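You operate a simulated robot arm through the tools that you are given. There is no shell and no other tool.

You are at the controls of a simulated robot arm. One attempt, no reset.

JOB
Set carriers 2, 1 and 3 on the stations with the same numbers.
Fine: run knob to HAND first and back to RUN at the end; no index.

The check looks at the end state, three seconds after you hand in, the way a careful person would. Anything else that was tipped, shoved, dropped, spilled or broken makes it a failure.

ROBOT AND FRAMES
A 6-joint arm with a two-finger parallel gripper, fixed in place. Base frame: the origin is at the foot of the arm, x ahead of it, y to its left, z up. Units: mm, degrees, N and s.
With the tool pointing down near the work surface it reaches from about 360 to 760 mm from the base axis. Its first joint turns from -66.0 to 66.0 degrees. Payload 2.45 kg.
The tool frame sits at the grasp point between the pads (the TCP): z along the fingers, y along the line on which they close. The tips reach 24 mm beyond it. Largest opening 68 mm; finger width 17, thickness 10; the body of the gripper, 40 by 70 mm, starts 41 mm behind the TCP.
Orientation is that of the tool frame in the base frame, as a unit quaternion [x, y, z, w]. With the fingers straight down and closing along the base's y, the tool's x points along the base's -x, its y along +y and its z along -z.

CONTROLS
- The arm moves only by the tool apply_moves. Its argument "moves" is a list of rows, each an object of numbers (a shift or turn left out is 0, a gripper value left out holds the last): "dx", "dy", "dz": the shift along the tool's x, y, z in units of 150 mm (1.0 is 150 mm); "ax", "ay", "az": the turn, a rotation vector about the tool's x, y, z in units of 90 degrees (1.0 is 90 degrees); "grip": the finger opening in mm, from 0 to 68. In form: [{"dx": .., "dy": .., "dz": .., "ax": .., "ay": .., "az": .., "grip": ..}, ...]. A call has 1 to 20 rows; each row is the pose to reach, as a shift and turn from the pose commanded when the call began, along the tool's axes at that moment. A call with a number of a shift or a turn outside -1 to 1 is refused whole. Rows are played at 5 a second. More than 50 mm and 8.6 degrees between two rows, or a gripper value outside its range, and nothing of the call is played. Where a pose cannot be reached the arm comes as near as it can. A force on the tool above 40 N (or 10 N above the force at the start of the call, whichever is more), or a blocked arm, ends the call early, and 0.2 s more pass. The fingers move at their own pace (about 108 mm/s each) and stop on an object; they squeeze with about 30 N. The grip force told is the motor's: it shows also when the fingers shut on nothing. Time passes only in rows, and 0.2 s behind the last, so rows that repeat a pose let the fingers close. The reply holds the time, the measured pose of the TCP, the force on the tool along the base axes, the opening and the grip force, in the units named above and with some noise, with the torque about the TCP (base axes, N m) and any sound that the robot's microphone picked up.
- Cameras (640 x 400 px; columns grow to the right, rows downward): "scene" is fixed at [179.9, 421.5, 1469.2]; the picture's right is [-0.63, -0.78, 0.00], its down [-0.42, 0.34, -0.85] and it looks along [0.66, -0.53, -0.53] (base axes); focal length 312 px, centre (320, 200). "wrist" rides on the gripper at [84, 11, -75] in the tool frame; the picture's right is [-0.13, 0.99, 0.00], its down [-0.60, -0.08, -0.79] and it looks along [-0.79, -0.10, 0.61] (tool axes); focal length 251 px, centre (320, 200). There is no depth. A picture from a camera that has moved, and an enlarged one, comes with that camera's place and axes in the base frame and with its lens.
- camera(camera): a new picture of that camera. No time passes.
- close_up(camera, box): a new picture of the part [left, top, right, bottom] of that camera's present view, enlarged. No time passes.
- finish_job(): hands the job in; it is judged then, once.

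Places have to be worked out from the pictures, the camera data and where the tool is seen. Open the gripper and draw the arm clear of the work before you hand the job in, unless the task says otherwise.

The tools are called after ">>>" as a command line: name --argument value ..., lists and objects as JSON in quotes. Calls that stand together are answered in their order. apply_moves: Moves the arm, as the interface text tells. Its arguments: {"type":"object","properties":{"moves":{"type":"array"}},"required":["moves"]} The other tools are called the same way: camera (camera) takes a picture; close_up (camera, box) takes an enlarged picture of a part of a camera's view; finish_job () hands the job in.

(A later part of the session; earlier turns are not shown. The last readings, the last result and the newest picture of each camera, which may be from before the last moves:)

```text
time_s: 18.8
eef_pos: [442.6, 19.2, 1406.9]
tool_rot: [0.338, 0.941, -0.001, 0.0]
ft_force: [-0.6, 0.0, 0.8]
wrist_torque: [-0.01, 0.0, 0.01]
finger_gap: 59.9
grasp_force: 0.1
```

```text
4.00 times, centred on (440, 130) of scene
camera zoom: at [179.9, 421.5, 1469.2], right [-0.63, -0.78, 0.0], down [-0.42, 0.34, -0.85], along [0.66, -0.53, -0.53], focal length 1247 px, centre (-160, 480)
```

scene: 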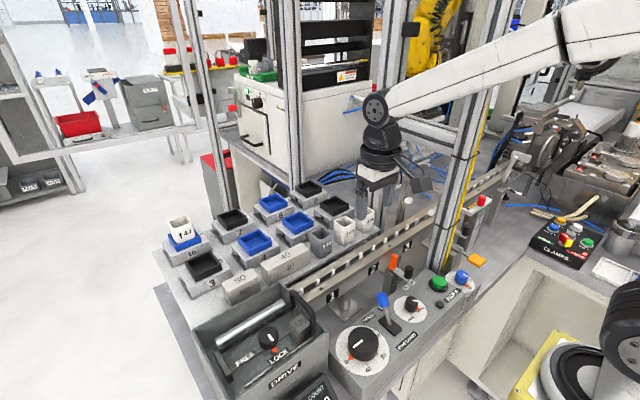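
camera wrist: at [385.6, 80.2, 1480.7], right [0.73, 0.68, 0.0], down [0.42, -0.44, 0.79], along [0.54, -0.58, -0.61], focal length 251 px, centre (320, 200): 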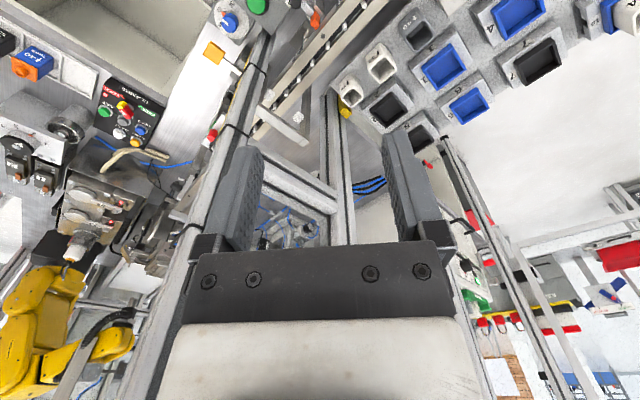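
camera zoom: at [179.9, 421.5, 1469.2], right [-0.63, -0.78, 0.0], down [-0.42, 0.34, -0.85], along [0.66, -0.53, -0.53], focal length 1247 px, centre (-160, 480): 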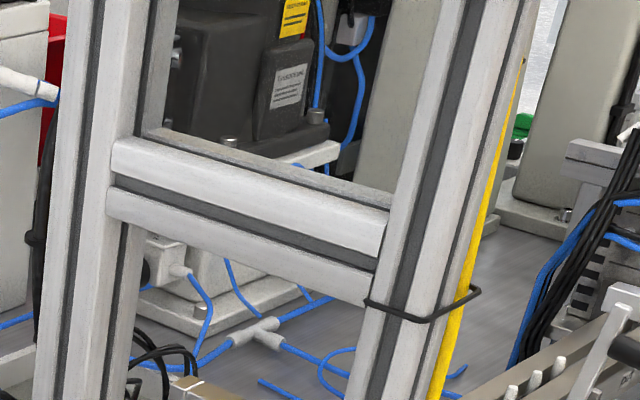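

Now the crossbar is visible in both views. I zoom in further to triangulate its near face.

>>> close_up --camera "wrist" --box '[240, 110, 368, 240]'

>>> close_up --camera "wrist" --box '[200, 20, 328, 100]'

```text
3.08 times, centred on (304, 175) of wrist
camera zoom: at [385.6, 80.2, 1480.7], right [0.73, 0.68, 0.0], down [0.42, -0.44, 0.79], along [0.54, -0.58, -0.61], focal length 774 px, centre (369, 277)
```

zoom: 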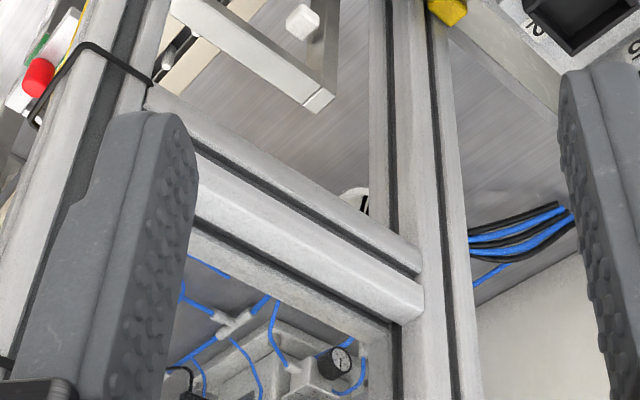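

```text
5.00 times, centred on (264, 60) of wrist
camera zoom: at [385.6, 80.2, 1480.7], right [0.73, 0.68, 0.0], down [0.42, -0.44, 0.79], along [0.54, -0.58, -0.61], focal length 1257 px, centre (600, 900)
```

zoom: 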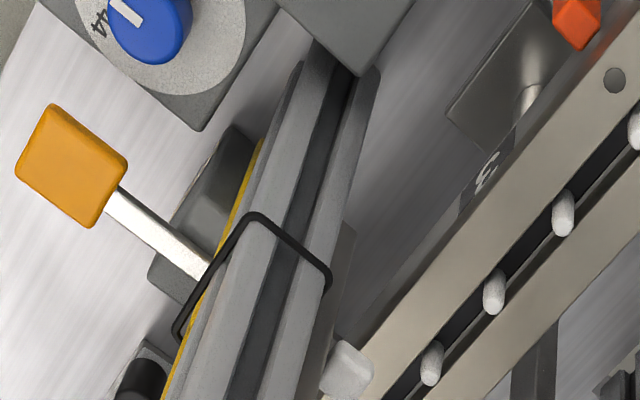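

Crossbar front face is at about y≈−145, bottom z≈1210, between posts at x≈450 and x≈625, so access to station 3 is tight from above; I'll likely lean the wrist away there. Next I survey the carriers from above with yaw 0.

>>> apply_moves --moves '[{"dx": -0.056, "dy": 0.1, "dz": 0.133, "az": -0.089}, {"dx": -0.112, "dy": 0.2, "dz": 0.267, "az": -0.178}, {"dx": -0.168, "dy": 0.3, "dz": 0.4, "az": -0.267}, {"dx": -0.224, "dy": 0.4, "dz": 0.533, "az": -0.356}, {"dx": -0.28, "dy": 0.496, "dz": 0.667, "az": -0.447}]'

>>> apply_moves --moves '[{"dx": -0.13, "dy": 0.05, "dz": 0.18}, {"dx": -0.26, "dy": 0.1, "dz": 0.36}, {"dx": -0.39, "dy": 0.15, "dz": 0.54}, {"dx": -0.52, "dy": 0.2, "dz": 0.7}]'

>>> camera --camera "wrist"

>>> close_up --camera "wrist" --box '[180, 30, 404, 170]'

>>> close_up --camera "wrist" --box '[380, 30, 604, 170]'

```text
time_s: 20.0
eef_pos: [524.0, 49.8, 1303.4]
tool_rot: [-0.006, 1.0, -0.001, 0.0]
ft_force: [0.4, -0.2, 0.3]
wrist_torque: [-0.02, 0.01, -0.02]
finger_gap: 59.7
grasp_force: 0.0
```

```text
time_s: 21.0
eef_pos: [601.5, 83.5, 1202.5]
tool_rot: [-0.006, 1.0, 0.0, 0.0]
ft_force: [0.6, -0.1, 0.9]
wrist_torque: [-0.03, -0.01, -0.01]
finger_gap: 59.7
grasp_force: 0.1
```

```text
taken
camera wrist: at [518.1, 91.1, 1276.6], right [0.12, 0.99, 0.0], down [0.6, -0.07, 0.79], along [0.79, -0.09, -0.61], focal length 251 px, centre (320, 200)
```

wrist: 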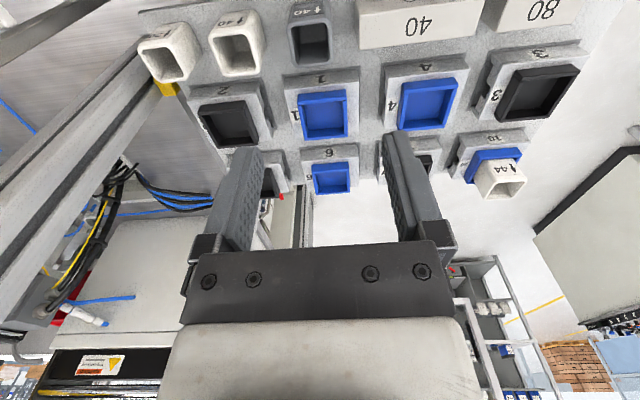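

```text
2.86 times, centred on (292, 100) of wrist
camera zoom: at [518.1, 91.1, 1276.6], right [0.12, 0.99, 0.0], down [0.6, -0.07, 0.79], along [0.79, -0.09, -0.61], focal length 718 px, centre (400, 486)
```

zoom: 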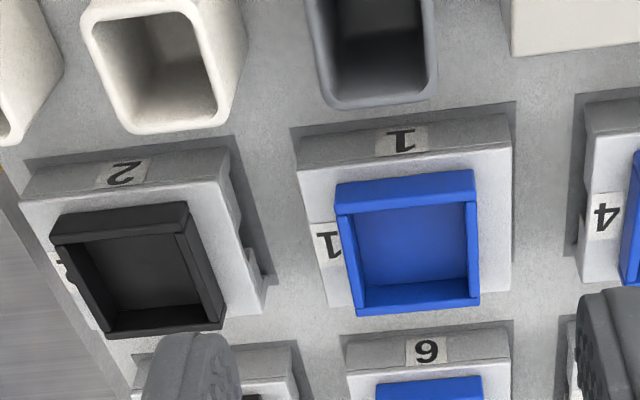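

```text
2.86 times, centred on (492, 100) of wrist
camera zoom: at [518.1, 91.1, 1276.6], right [0.12, 0.99, 0.0], down [0.6, -0.07, 0.79], along [0.79, -0.09, -0.61], focal length 718 px, centre (-171, 486)
```

zoom: 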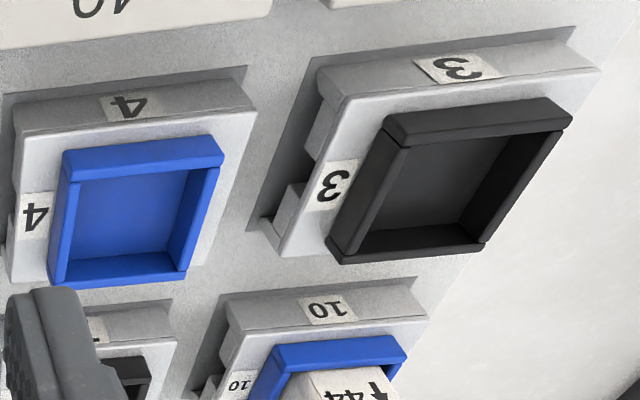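

Excellent view of carriers 1, 2, 3 and neighbours. I also take matching scene close-ups to triangulate heights.

>>> close_up --camera "scene" --box '[228, 200, 308, 250]'

>>> close_up --camera "scene" --box '[170, 235, 250, 285]'

>>> close_up --camera "scene" --box '[290, 170, 386, 230]'

```text
8.00 times, centred on (268, 225) of scene
camera zoom: at [179.9, 421.5, 1469.2], right [-0.63, -0.78, 0.0], down [-0.42, 0.34, -0.85], along [0.66, -0.53, -0.53], focal length 2493 px, centre (736, 0)
```

zoom: 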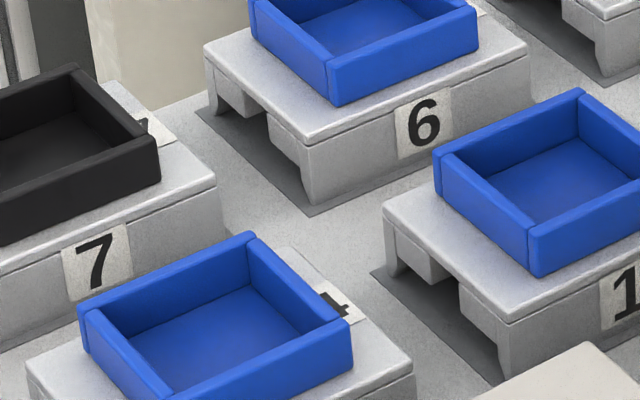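

```text
8.00 times, centred on (210, 260) of scene
camera zoom: at [179.9, 421.5, 1469.2], right [-0.63, -0.78, 0.0], down [-0.42, 0.34, -0.85], along [0.66, -0.53, -0.53], focal length 2493 px, centre (1200, -280)
```

zoom: 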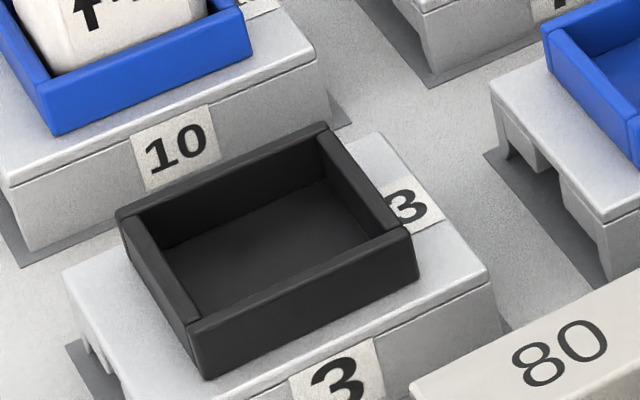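

```text
6.67 times, centred on (338, 200) of scene
camera zoom: at [179.9, 421.5, 1469.2], right [-0.63, -0.78, 0.0], down [-0.42, 0.34, -0.85], along [0.66, -0.53, -0.53], focal length 2078 px, centre (200, 200)
```

zoom: 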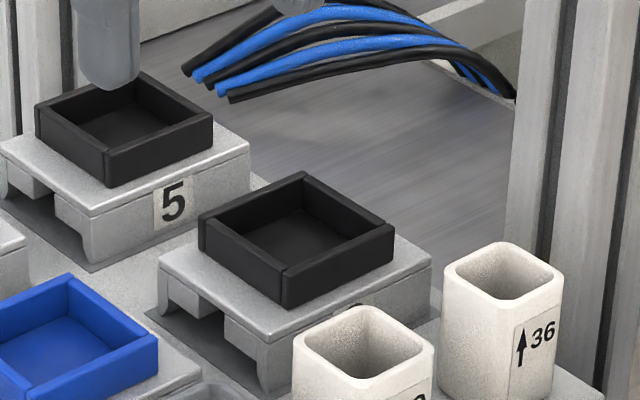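

I zoom further on each carrier in the wrist view to get corner pixels.

>>> close_up --camera "wrist" --box '[180, 70, 284, 152]'

>>> close_up --camera "wrist" --box '[276, 60, 380, 142]'

>>> close_up --camera "wrist" --box '[460, 40, 596, 125]'

```text
4.88 times, centred on (232, 111) of wrist
camera zoom: at [518.1, 91.1, 1276.6], right [0.12, 0.99, 0.0], down [0.6, -0.07, 0.79], along [0.79, -0.09, -0.61], focal length 1226 px, centre (749, 634)
```

zoom: 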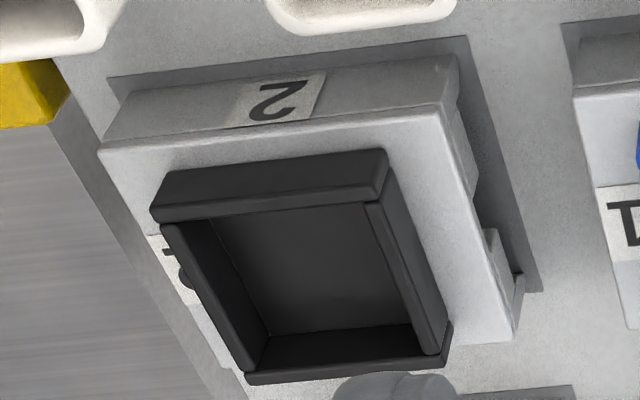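

```text
4.88 times, centred on (328, 101) of wrist
camera zoom: at [518.1, 91.1, 1276.6], right [0.12, 0.99, 0.0], down [0.6, -0.07, 0.79], along [0.79, -0.09, -0.61], focal length 1226 px, centre (281, 683)
```

zoom: 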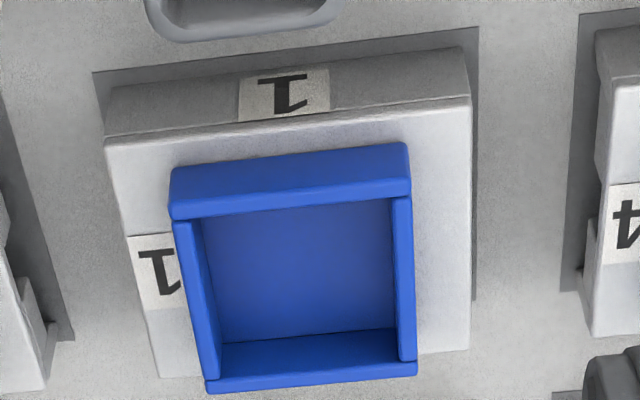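

```text
4.71 times, centred on (528, 82) of wrist
camera zoom: at [518.1, 91.1, 1276.6], right [0.12, 0.99, 0.0], down [0.6, -0.07, 0.79], along [0.79, -0.09, -0.61], focal length 1183 px, centre (-659, 753)
```

zoom: 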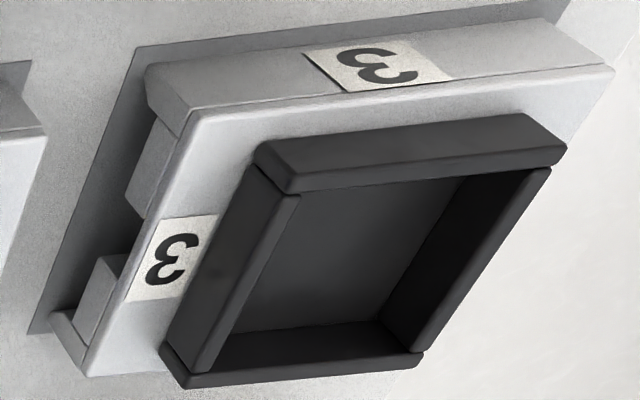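

Carrier geometry: base 85×70, tray ≈55 wide, rim z≈1018, base top z≈999; carrier 1 centre ≈(698,75), carrier 2 ≈(698,−43), carrier 3 ≈(698,312), all at yaw ≈0. Now I measure the rail/stations with scene close-ups.

>>> close_up --camera "scene" --box '[290, 240, 402, 310]'

>>> close_up --camera "scene" --box '[360, 200, 456, 260]'

>>> camera --camera "scene"

```text
5.71 times, centred on (346, 275) of scene
camera zoom: at [179.9, 421.5, 1469.2], right [-0.63, -0.78, 0.0], down [-0.42, 0.34, -0.85], along [0.66, -0.53, -0.53], focal length 1781 px, centre (171, -229)
```

zoom: 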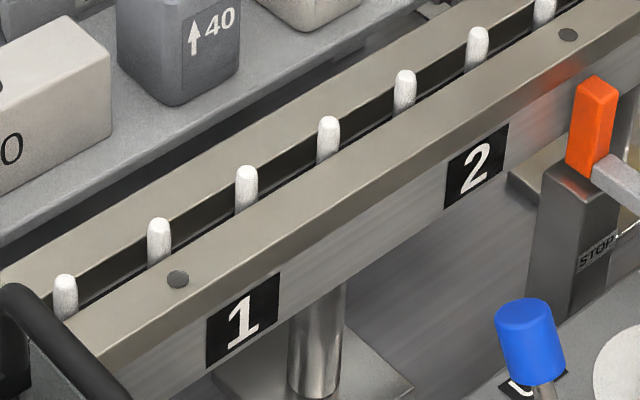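

```text
6.67 times, centred on (408, 230) of scene
camera zoom: at [179.9, 421.5, 1469.2], right [-0.63, -0.78, 0.0], down [-0.42, 0.34, -0.85], along [0.66, -0.53, -0.53], focal length 2078 px, centre (-267, 0)
```

zoom: 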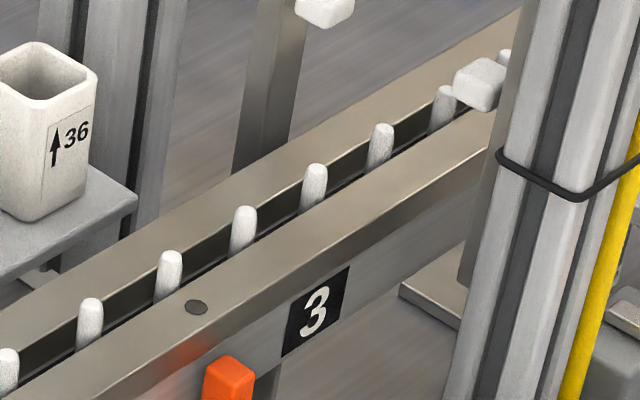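

```text
taken
```

scene: 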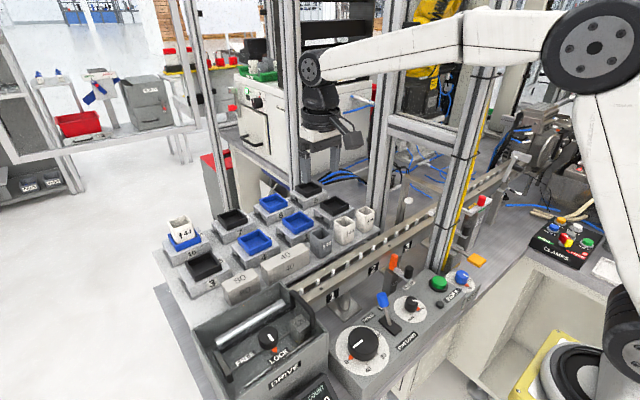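

I zoom in on individual stations for precise edges.

>>> close_up --camera "scene" --box '[300, 270, 348, 300]'

>>> close_up --camera "scene" --box '[350, 243, 398, 283]'

>>> close_up --camera "scene" --box '[384, 225, 432, 255]'

```text
13.33 times, centred on (324, 285) of scene
camera zoom: at [179.9, 421.5, 1469.2], right [-0.63, -0.78, 0.0], down [-0.42, 0.34, -0.85], along [0.66, -0.53, -0.53], focal length 4155 px, centre (267, -933)
```

zoom: 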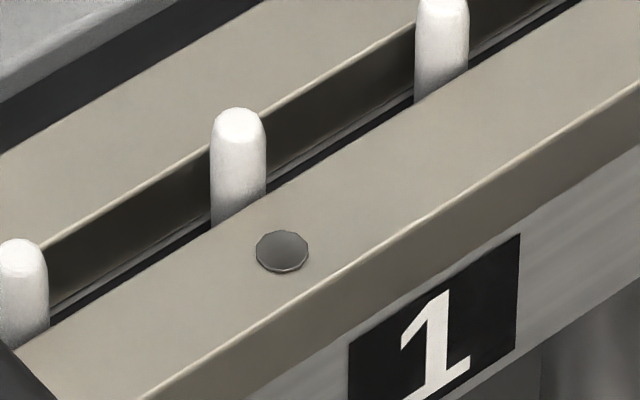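

```text
10.00 times, centred on (374, 263) of scene
camera zoom: at [179.9, 421.5, 1469.2], right [-0.63, -0.78, 0.0], down [-0.42, 0.34, -0.85], along [0.66, -0.53, -0.53], focal length 3116 px, centre (-220, -430)
```

zoom: 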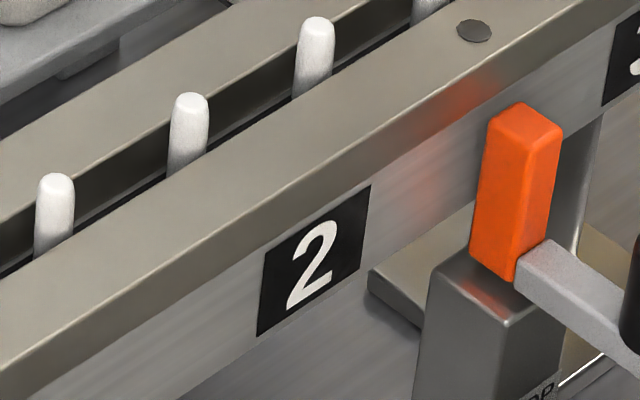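

```text
13.33 times, centred on (408, 240) of scene
camera zoom: at [179.9, 421.5, 1469.2], right [-0.63, -0.78, 0.0], down [-0.42, 0.34, -0.85], along [0.66, -0.53, -0.53], focal length 4155 px, centre (-853, -333)
```

zoom: 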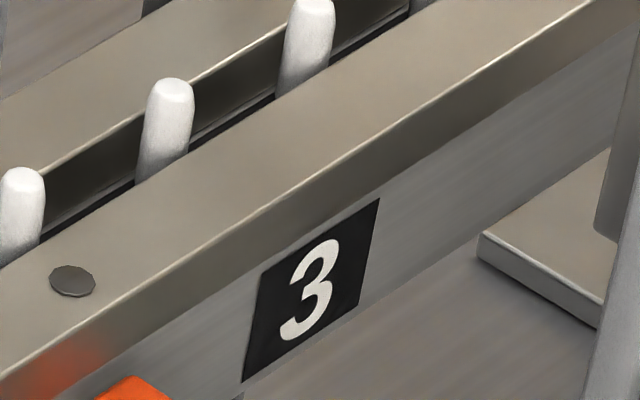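

Scene data put the rail top near z≈1000 and stations at y≈134, 14.5, −105. I move to a closer wrist view over stations 1–2 to cross-check these with the wrist camera.

>>> apply_moves --moves '[{"dx": 0.15, "dy": -0.08, "dz": 0.12}, {"dx": 0.3, "dy": -0.16, "dz": 0.24}, {"dx": 0.45, "dy": -0.24, "dz": 0.36, "az": 0.004}, {"dx": 0.58, "dy": -0.3, "dz": 0.46, "az": 0.008}, {"dx": 0.677, "dy": -0.357, "dz": 0.547, "az": 0.008}]'

>>> camera --camera "wrist"

>>> close_up --camera "wrist" --box '[250, 20, 400, 114]'

>>> close_up --camera "wrist" --box '[100, 40, 260, 140]'

>>> close_up --camera "wrist" --box '[380, 0, 540, 100]'

```text
time_s: 22.2
eef_pos: [498.7, 24.9, 1118.0]
tool_rot: [0.001, 1.0, -0.001, 0.0]
ft_force: [-0.2, -0.7, 0.3]
wrist_torque: [0.0, -0.04, -0.03]
finger_gap: 60.2
grasp_force: 0.1
```

```text
taken
camera wrist: at [415.5, 34.9, 1193.0], right [0.13, 0.99, 0.0], down [0.6, -0.08, 0.79], along [0.79, -0.1, -0.61], focal length 251 px, centre (320, 200)
```

wrist: 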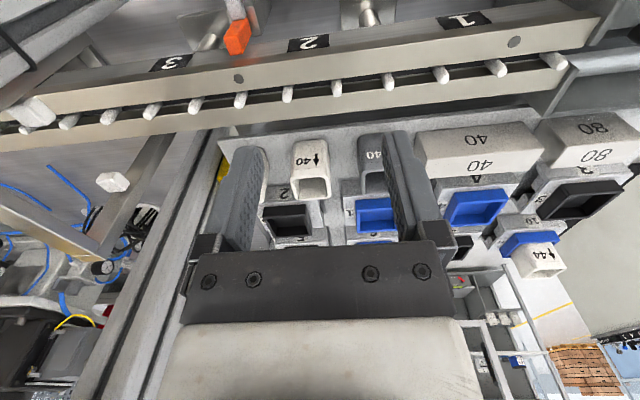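

```text
4.26 times, centred on (325, 67) of wrist
camera zoom: at [415.5, 34.9, 1193.0], right [0.13, 0.99, 0.0], down [0.6, -0.08, 0.79], along [0.79, -0.1, -0.61], focal length 1070 px, centre (299, 766)
```

zoom: 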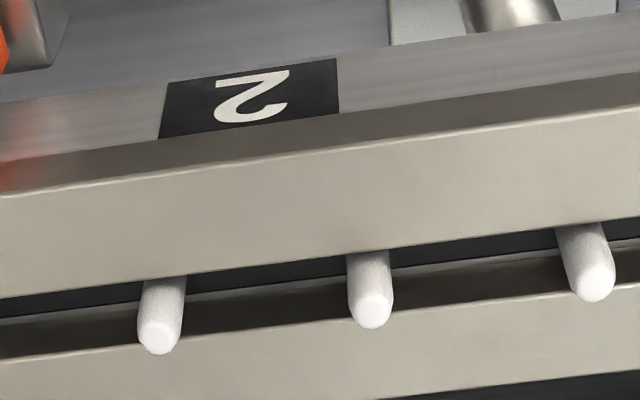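

```text
4.00 times, centred on (180, 90) of wrist
camera zoom: at [415.5, 34.9, 1193.0], right [0.13, 0.99, 0.0], down [0.6, -0.08, 0.79], along [0.79, -0.1, -0.61], focal length 1006 px, centre (880, 640)
```

zoom: 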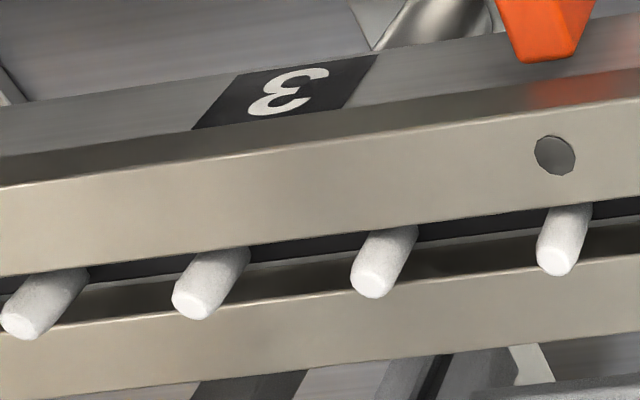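

```text
4.00 times, centred on (460, 50) of wrist
camera zoom: at [415.5, 34.9, 1193.0], right [0.13, 0.99, 0.0], down [0.6, -0.08, 0.79], along [0.79, -0.1, -0.61], focal length 1006 px, centre (-240, 800)
```

zoom: 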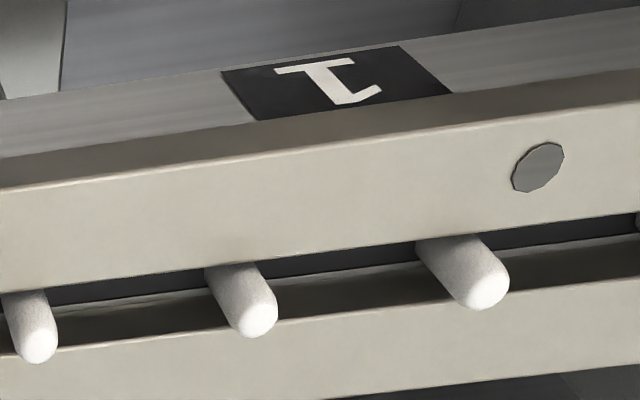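

The rail is about 50 mm wide (x≈496–546, centre ≈521, top z≈999) with pins in a 12 mm channel. Now I zoom on a carrier's end face to see how its underside fits the rail.

>>> close_up --camera "scene" --box '[270, 222, 302, 250]'

>>> close_up --camera "scene" --box '[250, 205, 282, 233]'

>>> close_up --camera "scene" --box '[310, 205, 342, 233]'

>>> close_up --camera "scene" --box '[175, 262, 215, 296]'

```text
14.29 times, centred on (286, 236) of scene
camera zoom: at [179.9, 421.5, 1469.2], right [-0.63, -0.78, 0.0], down [-0.42, 0.34, -0.85], along [0.66, -0.53, -0.53], focal length 4452 px, centre (806, -314)
```

zoom: 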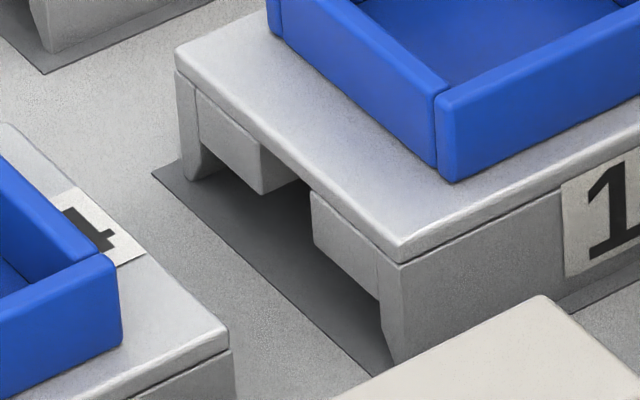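

```text
14.29 times, centred on (266, 219) of scene
camera zoom: at [179.9, 421.5, 1469.2], right [-0.63, -0.78, 0.0], down [-0.42, 0.34, -0.85], along [0.66, -0.53, -0.53], focal length 4452 px, centre (1091, -71)
```

zoom: 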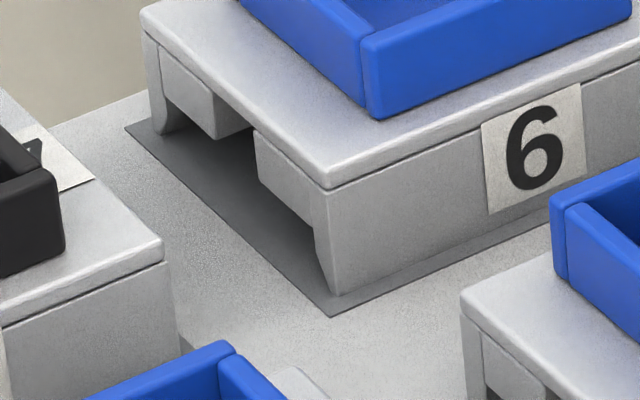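

```text
14.29 times, centred on (326, 219) of scene
camera zoom: at [179.9, 421.5, 1469.2], right [-0.63, -0.78, 0.0], down [-0.42, 0.34, -0.85], along [0.66, -0.53, -0.53], focal length 4452 px, centre (234, -71)
```

zoom: 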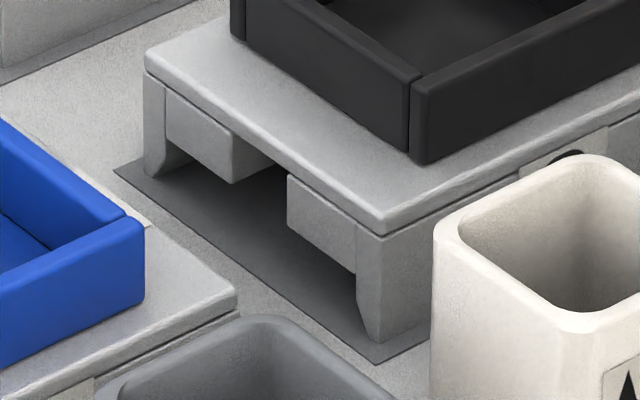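

```text
11.76 times, centred on (195, 279) of scene
camera zoom: at [179.9, 421.5, 1469.2], right [-0.63, -0.78, 0.0], down [-0.42, 0.34, -0.85], along [0.66, -0.53, -0.53], focal length 3666 px, centre (1791, -729)
```

zoom: 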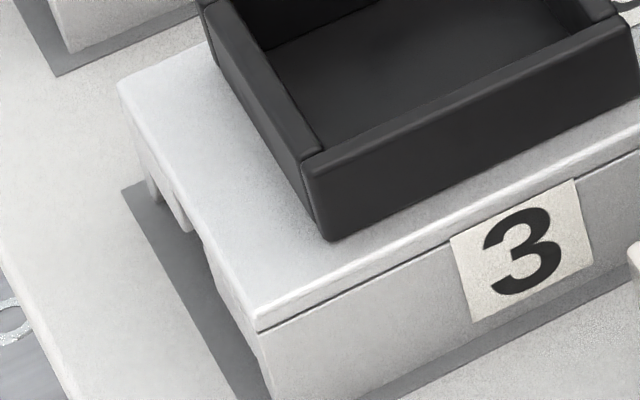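

The carriers straddle the rail (skirts outside, pads on the beams, centre slot over the pins); the stations are midway between pins at y≈134.7, 14.7, −105.2. I'll fetch carrier 3 first (farthest out), moving high over the carriers with the gripper fully open.

>>> apply_moves --moves '[{"dx": -0.16, "dy": 0.24, "grip": 68}, {"dx": -0.32, "dy": 0.48}, {"dx": -0.48, "dy": 0.72}, {"dx": -0.64, "dy": 0.957}]'

>>> apply_moves --moves '[{"dx": -0.15, "dy": 0.24}, {"dx": -0.3, "dy": 0.48}, {"dx": -0.45, "dy": 0.72}, {"dx": -0.6, "dy": 0.957}, {"dx": -0.6, "dy": 0.957}]'

>>> camera --camera "wrist"

>>> camera --camera "scene"

```text
time_s: 23.2
eef_pos: [596.0, 167.3, 1117.0]
tool_rot: [0.0, 1.0, -0.001, 0.001]
ft_force: [0.2, 0.3, -0.2]
wrist_torque: [-0.03, 0.01, 0.01]
finger_gap: 67.8
grasp_force: 0.0
```

```text
time_s: 24.4
eef_pos: [678.5, 309.9, 1116.9]
tool_rot: [0.0, 1.0, 0.0, -0.001]
ft_force: [0.2, -0.1, 0.7]
wrist_torque: [-0.02, -0.04, 0.0]
finger_gap: 67.7
grasp_force: 0.2
out of reach, approached as far as the arm can: row 4, 5
```

```text
taken
camera wrist: at [595.3, 320.7, 1192.1], right [0.13, 0.99, 0.0], down [0.61, -0.08, 0.79], along [0.79, -0.1, -0.61], focal length 251 px, centre (320, 200)
```

wrist: 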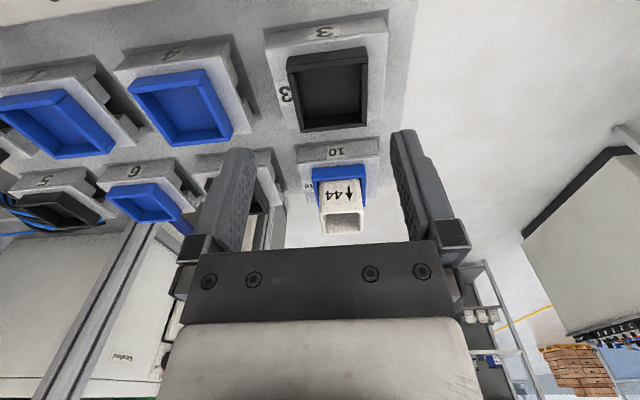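

```text
taken
```

scene: 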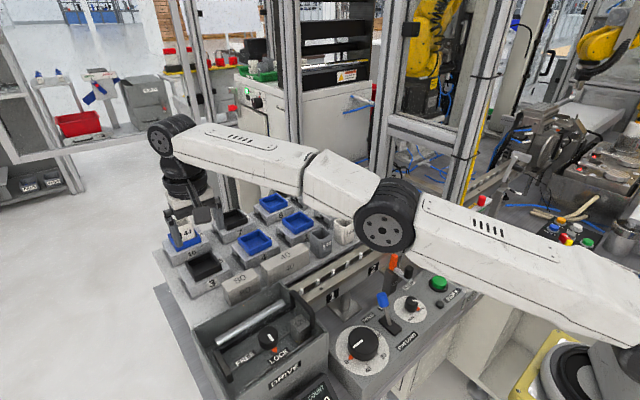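

At z≈1117 a vertical tool only reaches radius ≈746 mm, short of carrier 3. I tilt the fingers outward 12° about y (still in the plane of the pads) to gain reach, then check the pose.

>>> apply_moves --moves '[{"ay": -0.045}, {"ay": -0.09}, {"ay": -0.133}, {"ay": -0.133}]'

>>> camera --camera "wrist"

```text
time_s: 25.4
eef_pos: [678.3, 310.2, 1117.8]
tool_rot: [0.0, 0.995, 0.0, 0.105]
ft_force: [0.0, 0.3, 0.4]
wrist_torque: [0.01, -0.04, 0.04]
finger_gap: 68.0
grasp_force: 0.1
```

```text
taken
camera wrist: at [581.5, 320.6, 1172.9], right [0.13, 0.99, 0.03], down [0.43, -0.08, 0.9], along [0.9, -0.1, -0.43], focal length 251 px, centre (320, 200)
```

wrist: 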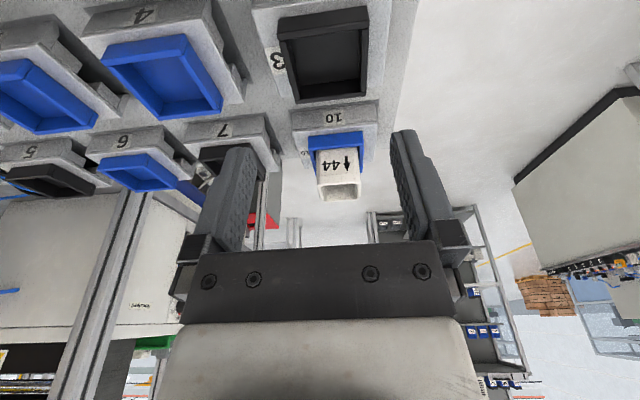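

I zoom on carrier 3's tray from here to refine its lateral position relative to the fingers.

>>> close_up --camera "wrist" --box '[240, 0, 400, 110]'

```text
3.64 times, centred on (320, 55) of wrist
camera zoom: at [581.5, 320.6, 1172.9], right [0.13, 0.99, 0.03], down [0.43, -0.08, 0.9], along [0.9, -0.1, -0.43], focal length 914 px, centre (320, 727)
```

zoom: 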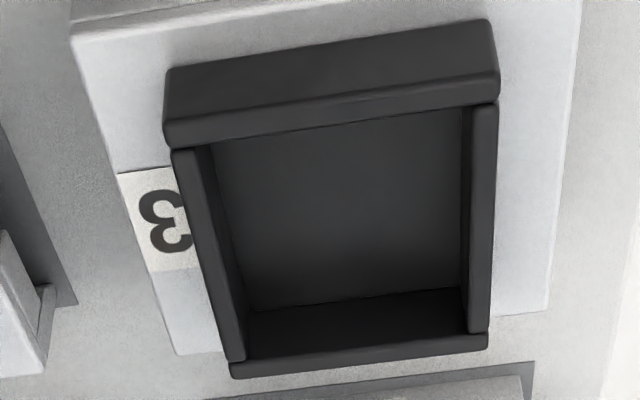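

Tray 3 centre refined to (697.4, 314.8), yaw ≈0. I descend to z≈1060 above it with the tilt kept, then check alignment.

>>> apply_moves --moves '[{"dx": -0.01, "dy": 0.031, "dz": 0.15}, {"dx": -0.018, "dy": 0.031, "dz": 0.3}, {"dx": -0.022, "dy": 0.031, "dz": 0.4}, {"dx": -0.022, "dy": 0.031, "dz": 0.4}]'

>>> camera --camera "wrist"

>>> close_up --camera "scene" --box '[140, 190, 268, 310]'

```text
time_s: 26.4
eef_pos: [696.5, 313.5, 1060.1]
tool_rot: [0.0, 0.994, -0.001, 0.105]
ft_force: [0.0, 0.2, 0.2]
wrist_torque: [-0.02, 0.01, -0.02]
finger_gap: 68.0
grasp_force: 0.0
```

```text
taken
camera wrist: at [598.8, 324.2, 1115.2], right [0.13, 0.99, 0.03], down [0.43, -0.08, 0.9], along [0.9, -0.1, -0.43], focal length 251 px, centre (320, 200)
```

wrist: 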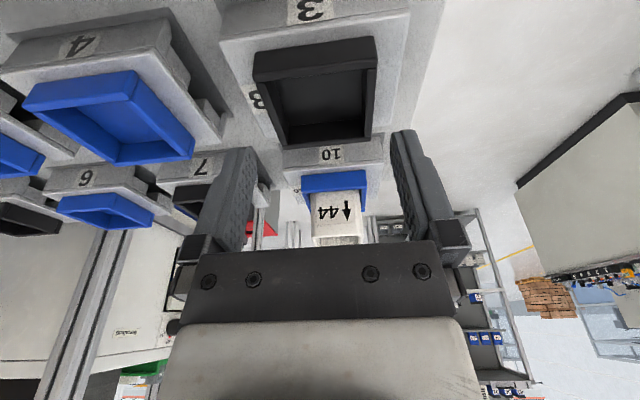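

```text
3.33 times, centred on (204, 250) of scene
camera zoom: at [179.9, 421.5, 1469.2], right [-0.63, -0.78, 0.0], down [-0.42, 0.34, -0.85], along [0.66, -0.53, -0.53], focal length 1039 px, centre (707, 33)
```

zoom: 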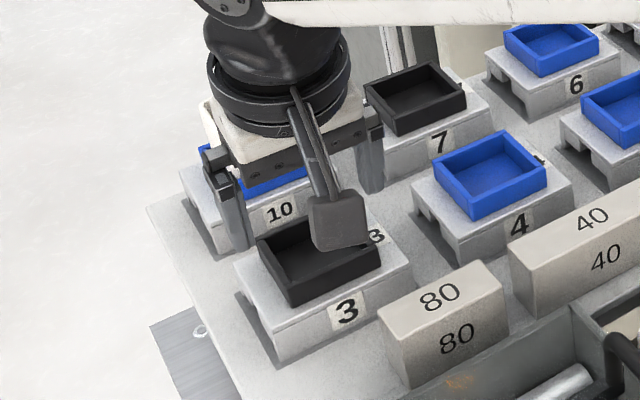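

Scene and wrist views agree the fingers straddle tray 3. I zoom once more in the wrist view for the final lateral check.

>>> close_up --camera "wrist" --box '[230, 10, 410, 160]'

```text
2.67 times, centred on (320, 85) of wrist
camera zoom: at [598.8, 324.2, 1115.2], right [0.13, 0.99, 0.03], down [0.43, -0.08, 0.9], along [0.9, -0.1, -0.43], focal length 670 px, centre (320, 507)
```

zoom: 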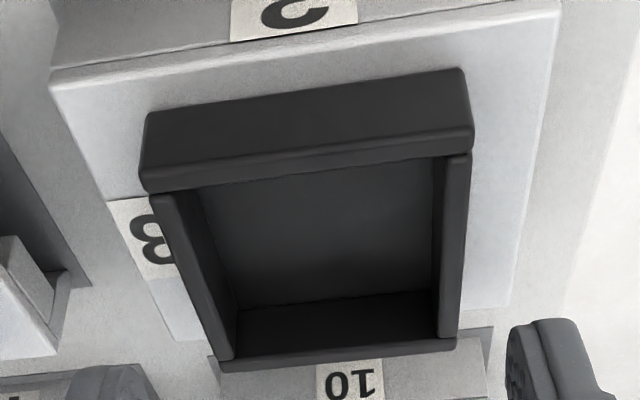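

Tray 3 centre confirmed at (696, 314.9). I descend to z≈1027 so tips stay ~3 mm above the carrier's top plate.

>>> apply_moves --moves '[{"dx": 0.03, "dy": 0.009, "dz": 0.07}, {"dx": 0.05, "dy": 0.009, "dz": 0.14}, {"dx": 0.072, "dy": 0.009, "dz": 0.21}, {"dx": 0.072, "dy": 0.009, "dz": 0.21}]'

>>> close_up --camera "scene" --box '[150, 210, 246, 300]'

>>> camera --camera "wrist"

```text
time_s: 27.4
eef_pos: [691.2, 316.1, 1027.4]
tool_rot: [-0.001, 0.995, 0.0, 0.104]
ft_force: [-0.6, -0.9, -0.5]
wrist_torque: [0.05, 0.03, -0.02]
finger_gap: 67.9
grasp_force: 0.1
```

```text
4.44 times, centred on (198, 255) of scene
camera zoom: at [179.9, 421.5, 1469.2], right [-0.63, -0.78, 0.0], down [-0.42, 0.34, -0.85], along [0.66, -0.53, -0.53], focal length 1385 px, centre (862, -44)
```

zoom: 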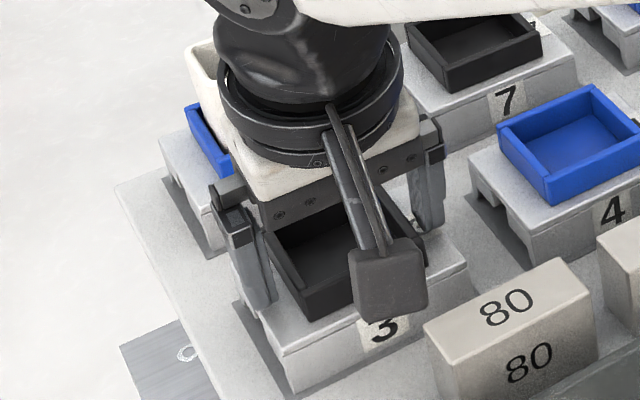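

```text
taken
camera wrist: at [593.8, 325.8, 1082.0], right [0.13, 0.99, 0.03], down [0.43, -0.08, 0.9], along [0.9, -0.1, -0.43], focal length 251 px, centre (320, 200)
```

wrist: 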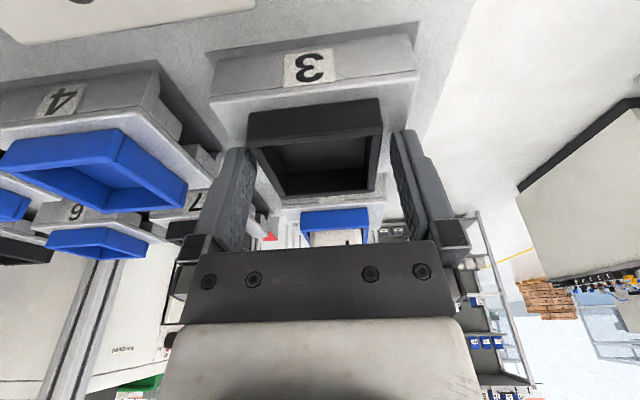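

The fingers straddle the tray properly. I close on it.

>>> apply_moves --moves '[{"grip": 60}, {"grip": 45}, {"grip": 40}, {"grip": 40}, {"grip": 40}]'

```text
time_s: 28.6
eef_pos: [692.3, 315.0, 1027.2]
tool_rot: [0.0, 0.995, 0.0, 0.103]
ft_force: [-0.3, -0.9, -0.2]
wrist_torque: [-0.06, 0.04, -0.02]
finger_gap: 56.7
grasp_force: 30.2
```

Firm grip at 56.7 mm. I lift 20 mm slowly first.

>>> apply_moves --moves '[{"dx": -0.0069, "dz": -0.0326}, {"dx": -0.0139, "dz": -0.0652}, {"dx": -0.0277, "dz": -0.1304}, {"dx": -0.0277, "dz": -0.1304}]'

>>> close_up --camera "scene" --box '[150, 200, 262, 300]'

>>> camera --camera "wrist"

```text
time_s: 29.6
eef_pos: [689.5, 315.6, 1047.8]
tool_rot: [0.0, 0.995, 0.0, 0.103]
ft_force: [0.3, -0.1, -2.6]
wrist_torque: [0.0, 0.02, 0.03]
finger_gap: 56.5
grasp_force: 29.9
```

```text
4.00 times, centred on (206, 250) of scene
camera zoom: at [180.0, 421.5, 1469.2], right [-0.63, -0.78, 0.0], down [-0.42, 0.34, -0.85], along [0.66, -0.53, -0.53], focal length 1247 px, centre (776, 0)
```

zoom: 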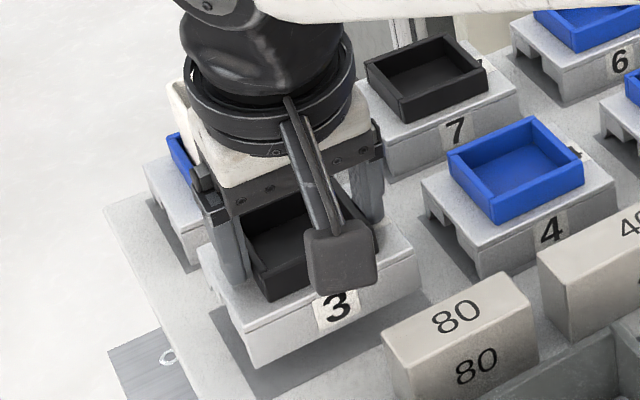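

```text
taken
camera wrist: at [592.5, 326.1, 1102.7], right [0.13, 0.99, 0.03], down [0.43, -0.08, 0.9], along [0.9, -0.1, -0.43], focal length 251 px, centre (320, 200)
```

wrist: 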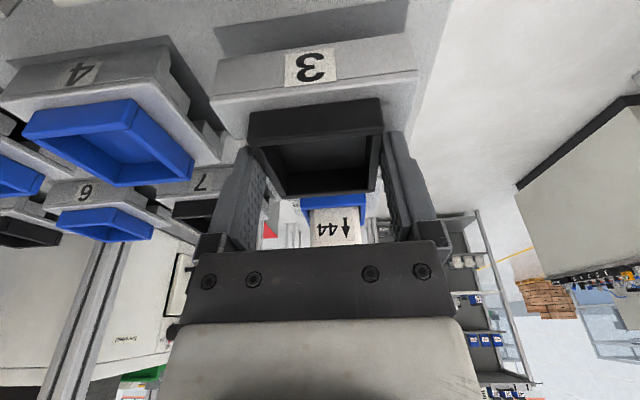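

Carrier 3 hangs level (~2.6 N). I lift to z≈1120 and then carry it across toward station 2 (temporary place for a re-grip).

>>> apply_moves --moves '[{"dx": -0.035, "dz": -0.16}, {"dx": -0.07, "dz": -0.32}, {"dx": -0.1, "dz": -0.4694}, {"dx": -0.1, "dz": -0.4694}]'

>>> apply_moves --moves '[{"dx": 0.093, "dy": -0.167, "dz": -0.02}, {"dx": 0.187, "dy": -0.334, "dz": -0.04}, {"dx": 0.28, "dy": -0.5, "dz": -0.06}, {"dx": 0.374, "dy": -0.669, "dz": -0.0796}]'

>>> apply_moves --moves '[{"dx": 0.093, "dy": -0.167, "dz": -0.02}, {"dx": 0.187, "dy": -0.334, "dz": -0.04}, {"dx": 0.28, "dy": -0.5, "dz": -0.06}, {"dx": 0.374, "dy": -0.669, "dz": -0.0796}]'

>>> camera --camera "scene"

```text
time_s: 30.6
eef_pos: [691.5, 315.8, 1120.8]
tool_rot: [0.001, 0.995, -0.001, 0.104]
ft_force: [-0.3, -0.3, -2.9]
wrist_torque: [-0.02, 0.02, 0.0]
finger_gap: 56.6
grasp_force: 30.4
```

```text
time_s: 31.6
eef_pos: [633.6, 215.4, 1117.5]
tool_rot: [0.0, 0.995, 0.0, 0.104]
ft_force: [0.2, -0.2, -3.0]
wrist_torque: [-0.04, 0.03, -0.01]
finger_gap: 56.7
grasp_force: 30.1
```

```text
time_s: 32.6
eef_pos: [574.3, 113.2, 1117.2]
tool_rot: [0.0, 0.995, 0.0, 0.104]
ft_force: [-0.1, 0.0, -2.1]
wrist_torque: [0.04, 0.04, -0.02]
finger_gap: 56.4
grasp_force: 30.4
```

```text
taken
```

scene: 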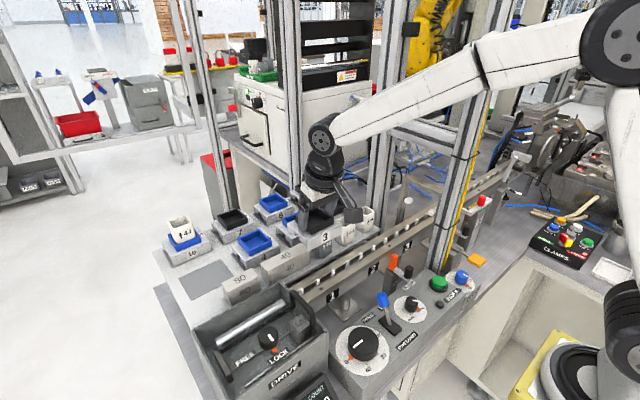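

On course and clear. I continue to above station 2.

>>> apply_moves --moves '[{"dx": 0.093, "dy": -0.164, "dz": -0.02}, {"dx": 0.187, "dy": -0.33, "dz": -0.04}, {"dx": 0.28, "dy": -0.493, "dz": -0.06}, {"dx": 0.3716, "dy": -0.657, "dz": -0.079}, {"dx": 0.3716, "dy": -0.657, "dz": -0.079}]'

>>> camera --camera "wrist"

>>> close_up --camera "scene" --box '[290, 180, 450, 300]'

```text
time_s: 33.8
eef_pos: [516.5, 16.1, 1118.1]
tool_rot: [0.0, 0.995, 0.0, 0.103]
ft_force: [-0.2, 0.8, -3.4]
wrist_torque: [-0.05, 0.02, 0.02]
finger_gap: 56.8
grasp_force: 29.6
```

```text
taken
camera wrist: at [419.3, 26.8, 1172.5], right [0.13, 0.99, 0.03], down [0.43, -0.08, 0.9], along [0.9, -0.1, -0.43], focal length 251 px, centre (320, 200)
```

wrist: 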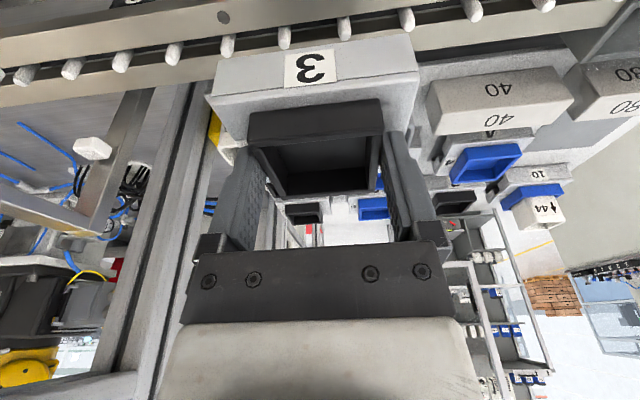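

```text
3.33 times, centred on (370, 240) of scene
camera zoom: at [180.0, 421.5, 1469.2], right [-0.63, -0.78, 0.0], down [-0.42, 0.34, -0.85], along [0.66, -0.53, -0.53], focal length 1039 px, centre (153, 67)
```

zoom: 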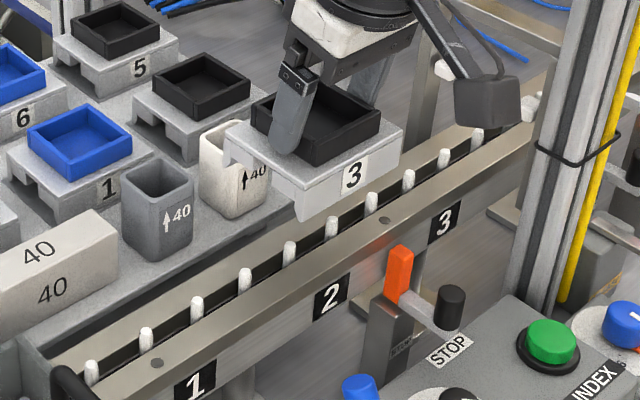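

Carrier 3 hangs over station 2. I lower to z≈1075 (skirts still ~10 mm above the pins) and check alignment.

>>> apply_moves --moves '[{"dx": 0.02, "dz": 0.0935}, {"dx": 0.04, "dz": 0.187}, {"dx": 0.0596, "dz": 0.2804}, {"dx": 0.0596, "dz": 0.2804}]'

>>> close_up --camera "wrist" --box '[160, 0, 480, 200]'

>>> close_up --camera "scene" --box '[310, 190, 422, 290]'

```text
time_s: 34.8
eef_pos: [516.1, 14.9, 1074.5]
tool_rot: [0.0, 0.995, -0.001, 0.103]
ft_force: [0.8, -0.6, -2.5]
wrist_torque: [-0.02, 0.05, 0.01]
finger_gap: 56.5
grasp_force: 29.8
```

```text
2.00 times, centred on (320, 100) of wrist
camera zoom: at [419.5, 26.9, 1129.7], right [0.13, 0.99, 0.03], down [0.43, -0.08, 0.9], along [0.9, -0.1, -0.43], focal length 503 px, centre (320, 400)
```

zoom: 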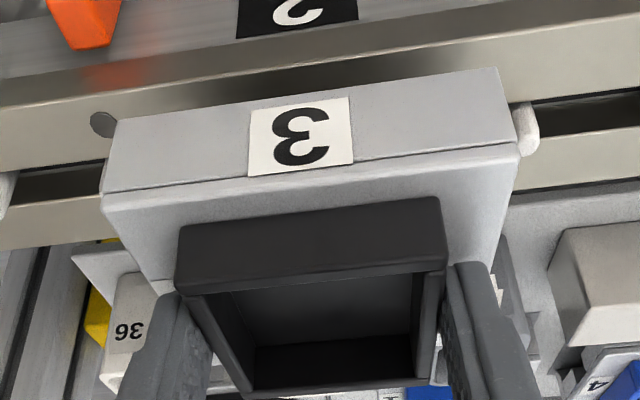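

```text
4.00 times, centred on (366, 240) of scene
camera zoom: at [180.0, 421.5, 1469.2], right [-0.63, -0.78, 0.0], down [-0.42, 0.34, -0.85], along [0.66, -0.53, -0.53], focal length 1247 px, centre (136, 40)
```

zoom: 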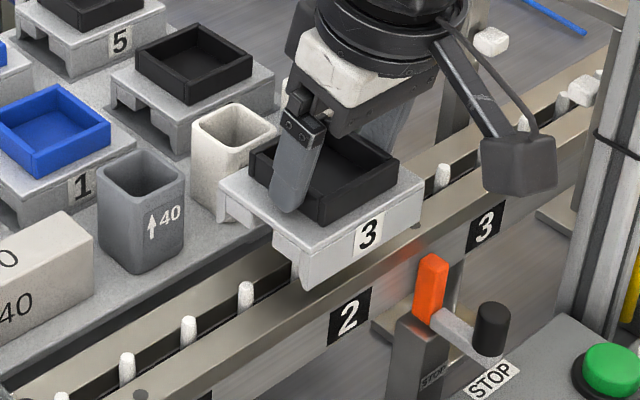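

Wrist view suggests the carrier sits ~3 mm too far in +x and ~1.5 mm in +y; I double-check with a scene zoom.

>>> close_up --camera "scene" --box '[355, 220, 427, 270]'

```text
8.00 times, centred on (391, 245) of scene
camera zoom: at [180.0, 421.5, 1469.2], right [-0.63, -0.78, 0.0], down [-0.42, 0.34, -0.85], along [0.66, -0.53, -0.53], focal length 2493 px, centre (-248, -160)
```

zoom: 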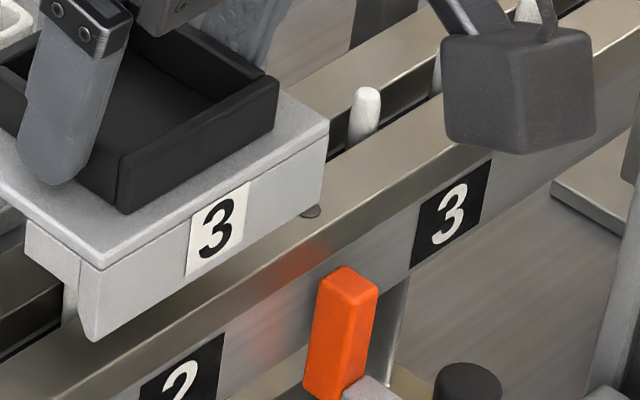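

Combining both views, the carrier's front face should come ~4 mm toward −x and ~1.5 mm toward −y. I shift so and lower 12 mm (still above rail contact), then compare skirt and rail edges at nearly equal height.

>>> apply_moves --moves '[{"dx": 0.02, "dy": -0.005, "dz": 0.037}, {"dx": 0.0395, "dy": -0.01, "dz": 0.0734}, {"dx": 0.0395, "dy": -0.01, "dz": 0.0734}]'

>>> close_up --camera "wrist" --box '[180, 0, 440, 120]'

>>> close_up --camera "scene" --box '[345, 220, 417, 270]'

```text
time_s: 35.6
eef_pos: [514.0, 16.0, 1062.7]
tool_rot: [0.0, 0.995, -0.001, 0.103]
ft_force: [-0.6, 0.5, -3.6]
wrist_torque: [0.0, 0.03, 0.02]
finger_gap: 56.5
grasp_force: 30.0
```

```text
2.46 times, centred on (310, 60) of wrist
camera zoom: at [417.2, 25.1, 1118.5], right [0.13, 0.99, 0.03], down [0.43, -0.08, 0.9], along [0.9, -0.1, -0.43], focal length 619 px, centre (345, 545)
```

zoom: 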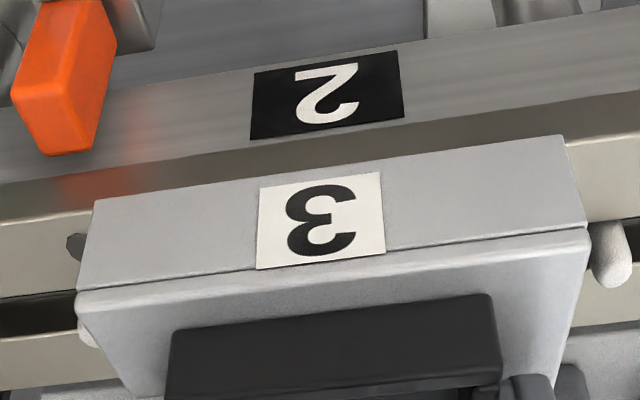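

```text
8.00 times, centred on (381, 245) of scene
camera zoom: at [180.0, 421.5, 1469.2], right [-0.63, -0.78, 0.0], down [-0.42, 0.34, -0.85], along [0.66, -0.53, -0.53], focal length 2493 px, centre (-168, -160)
```

zoom: 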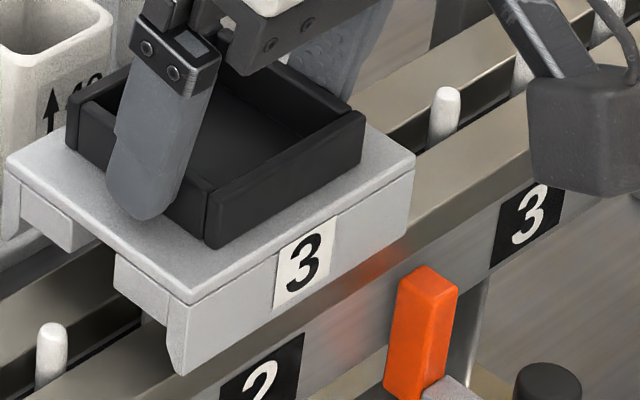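

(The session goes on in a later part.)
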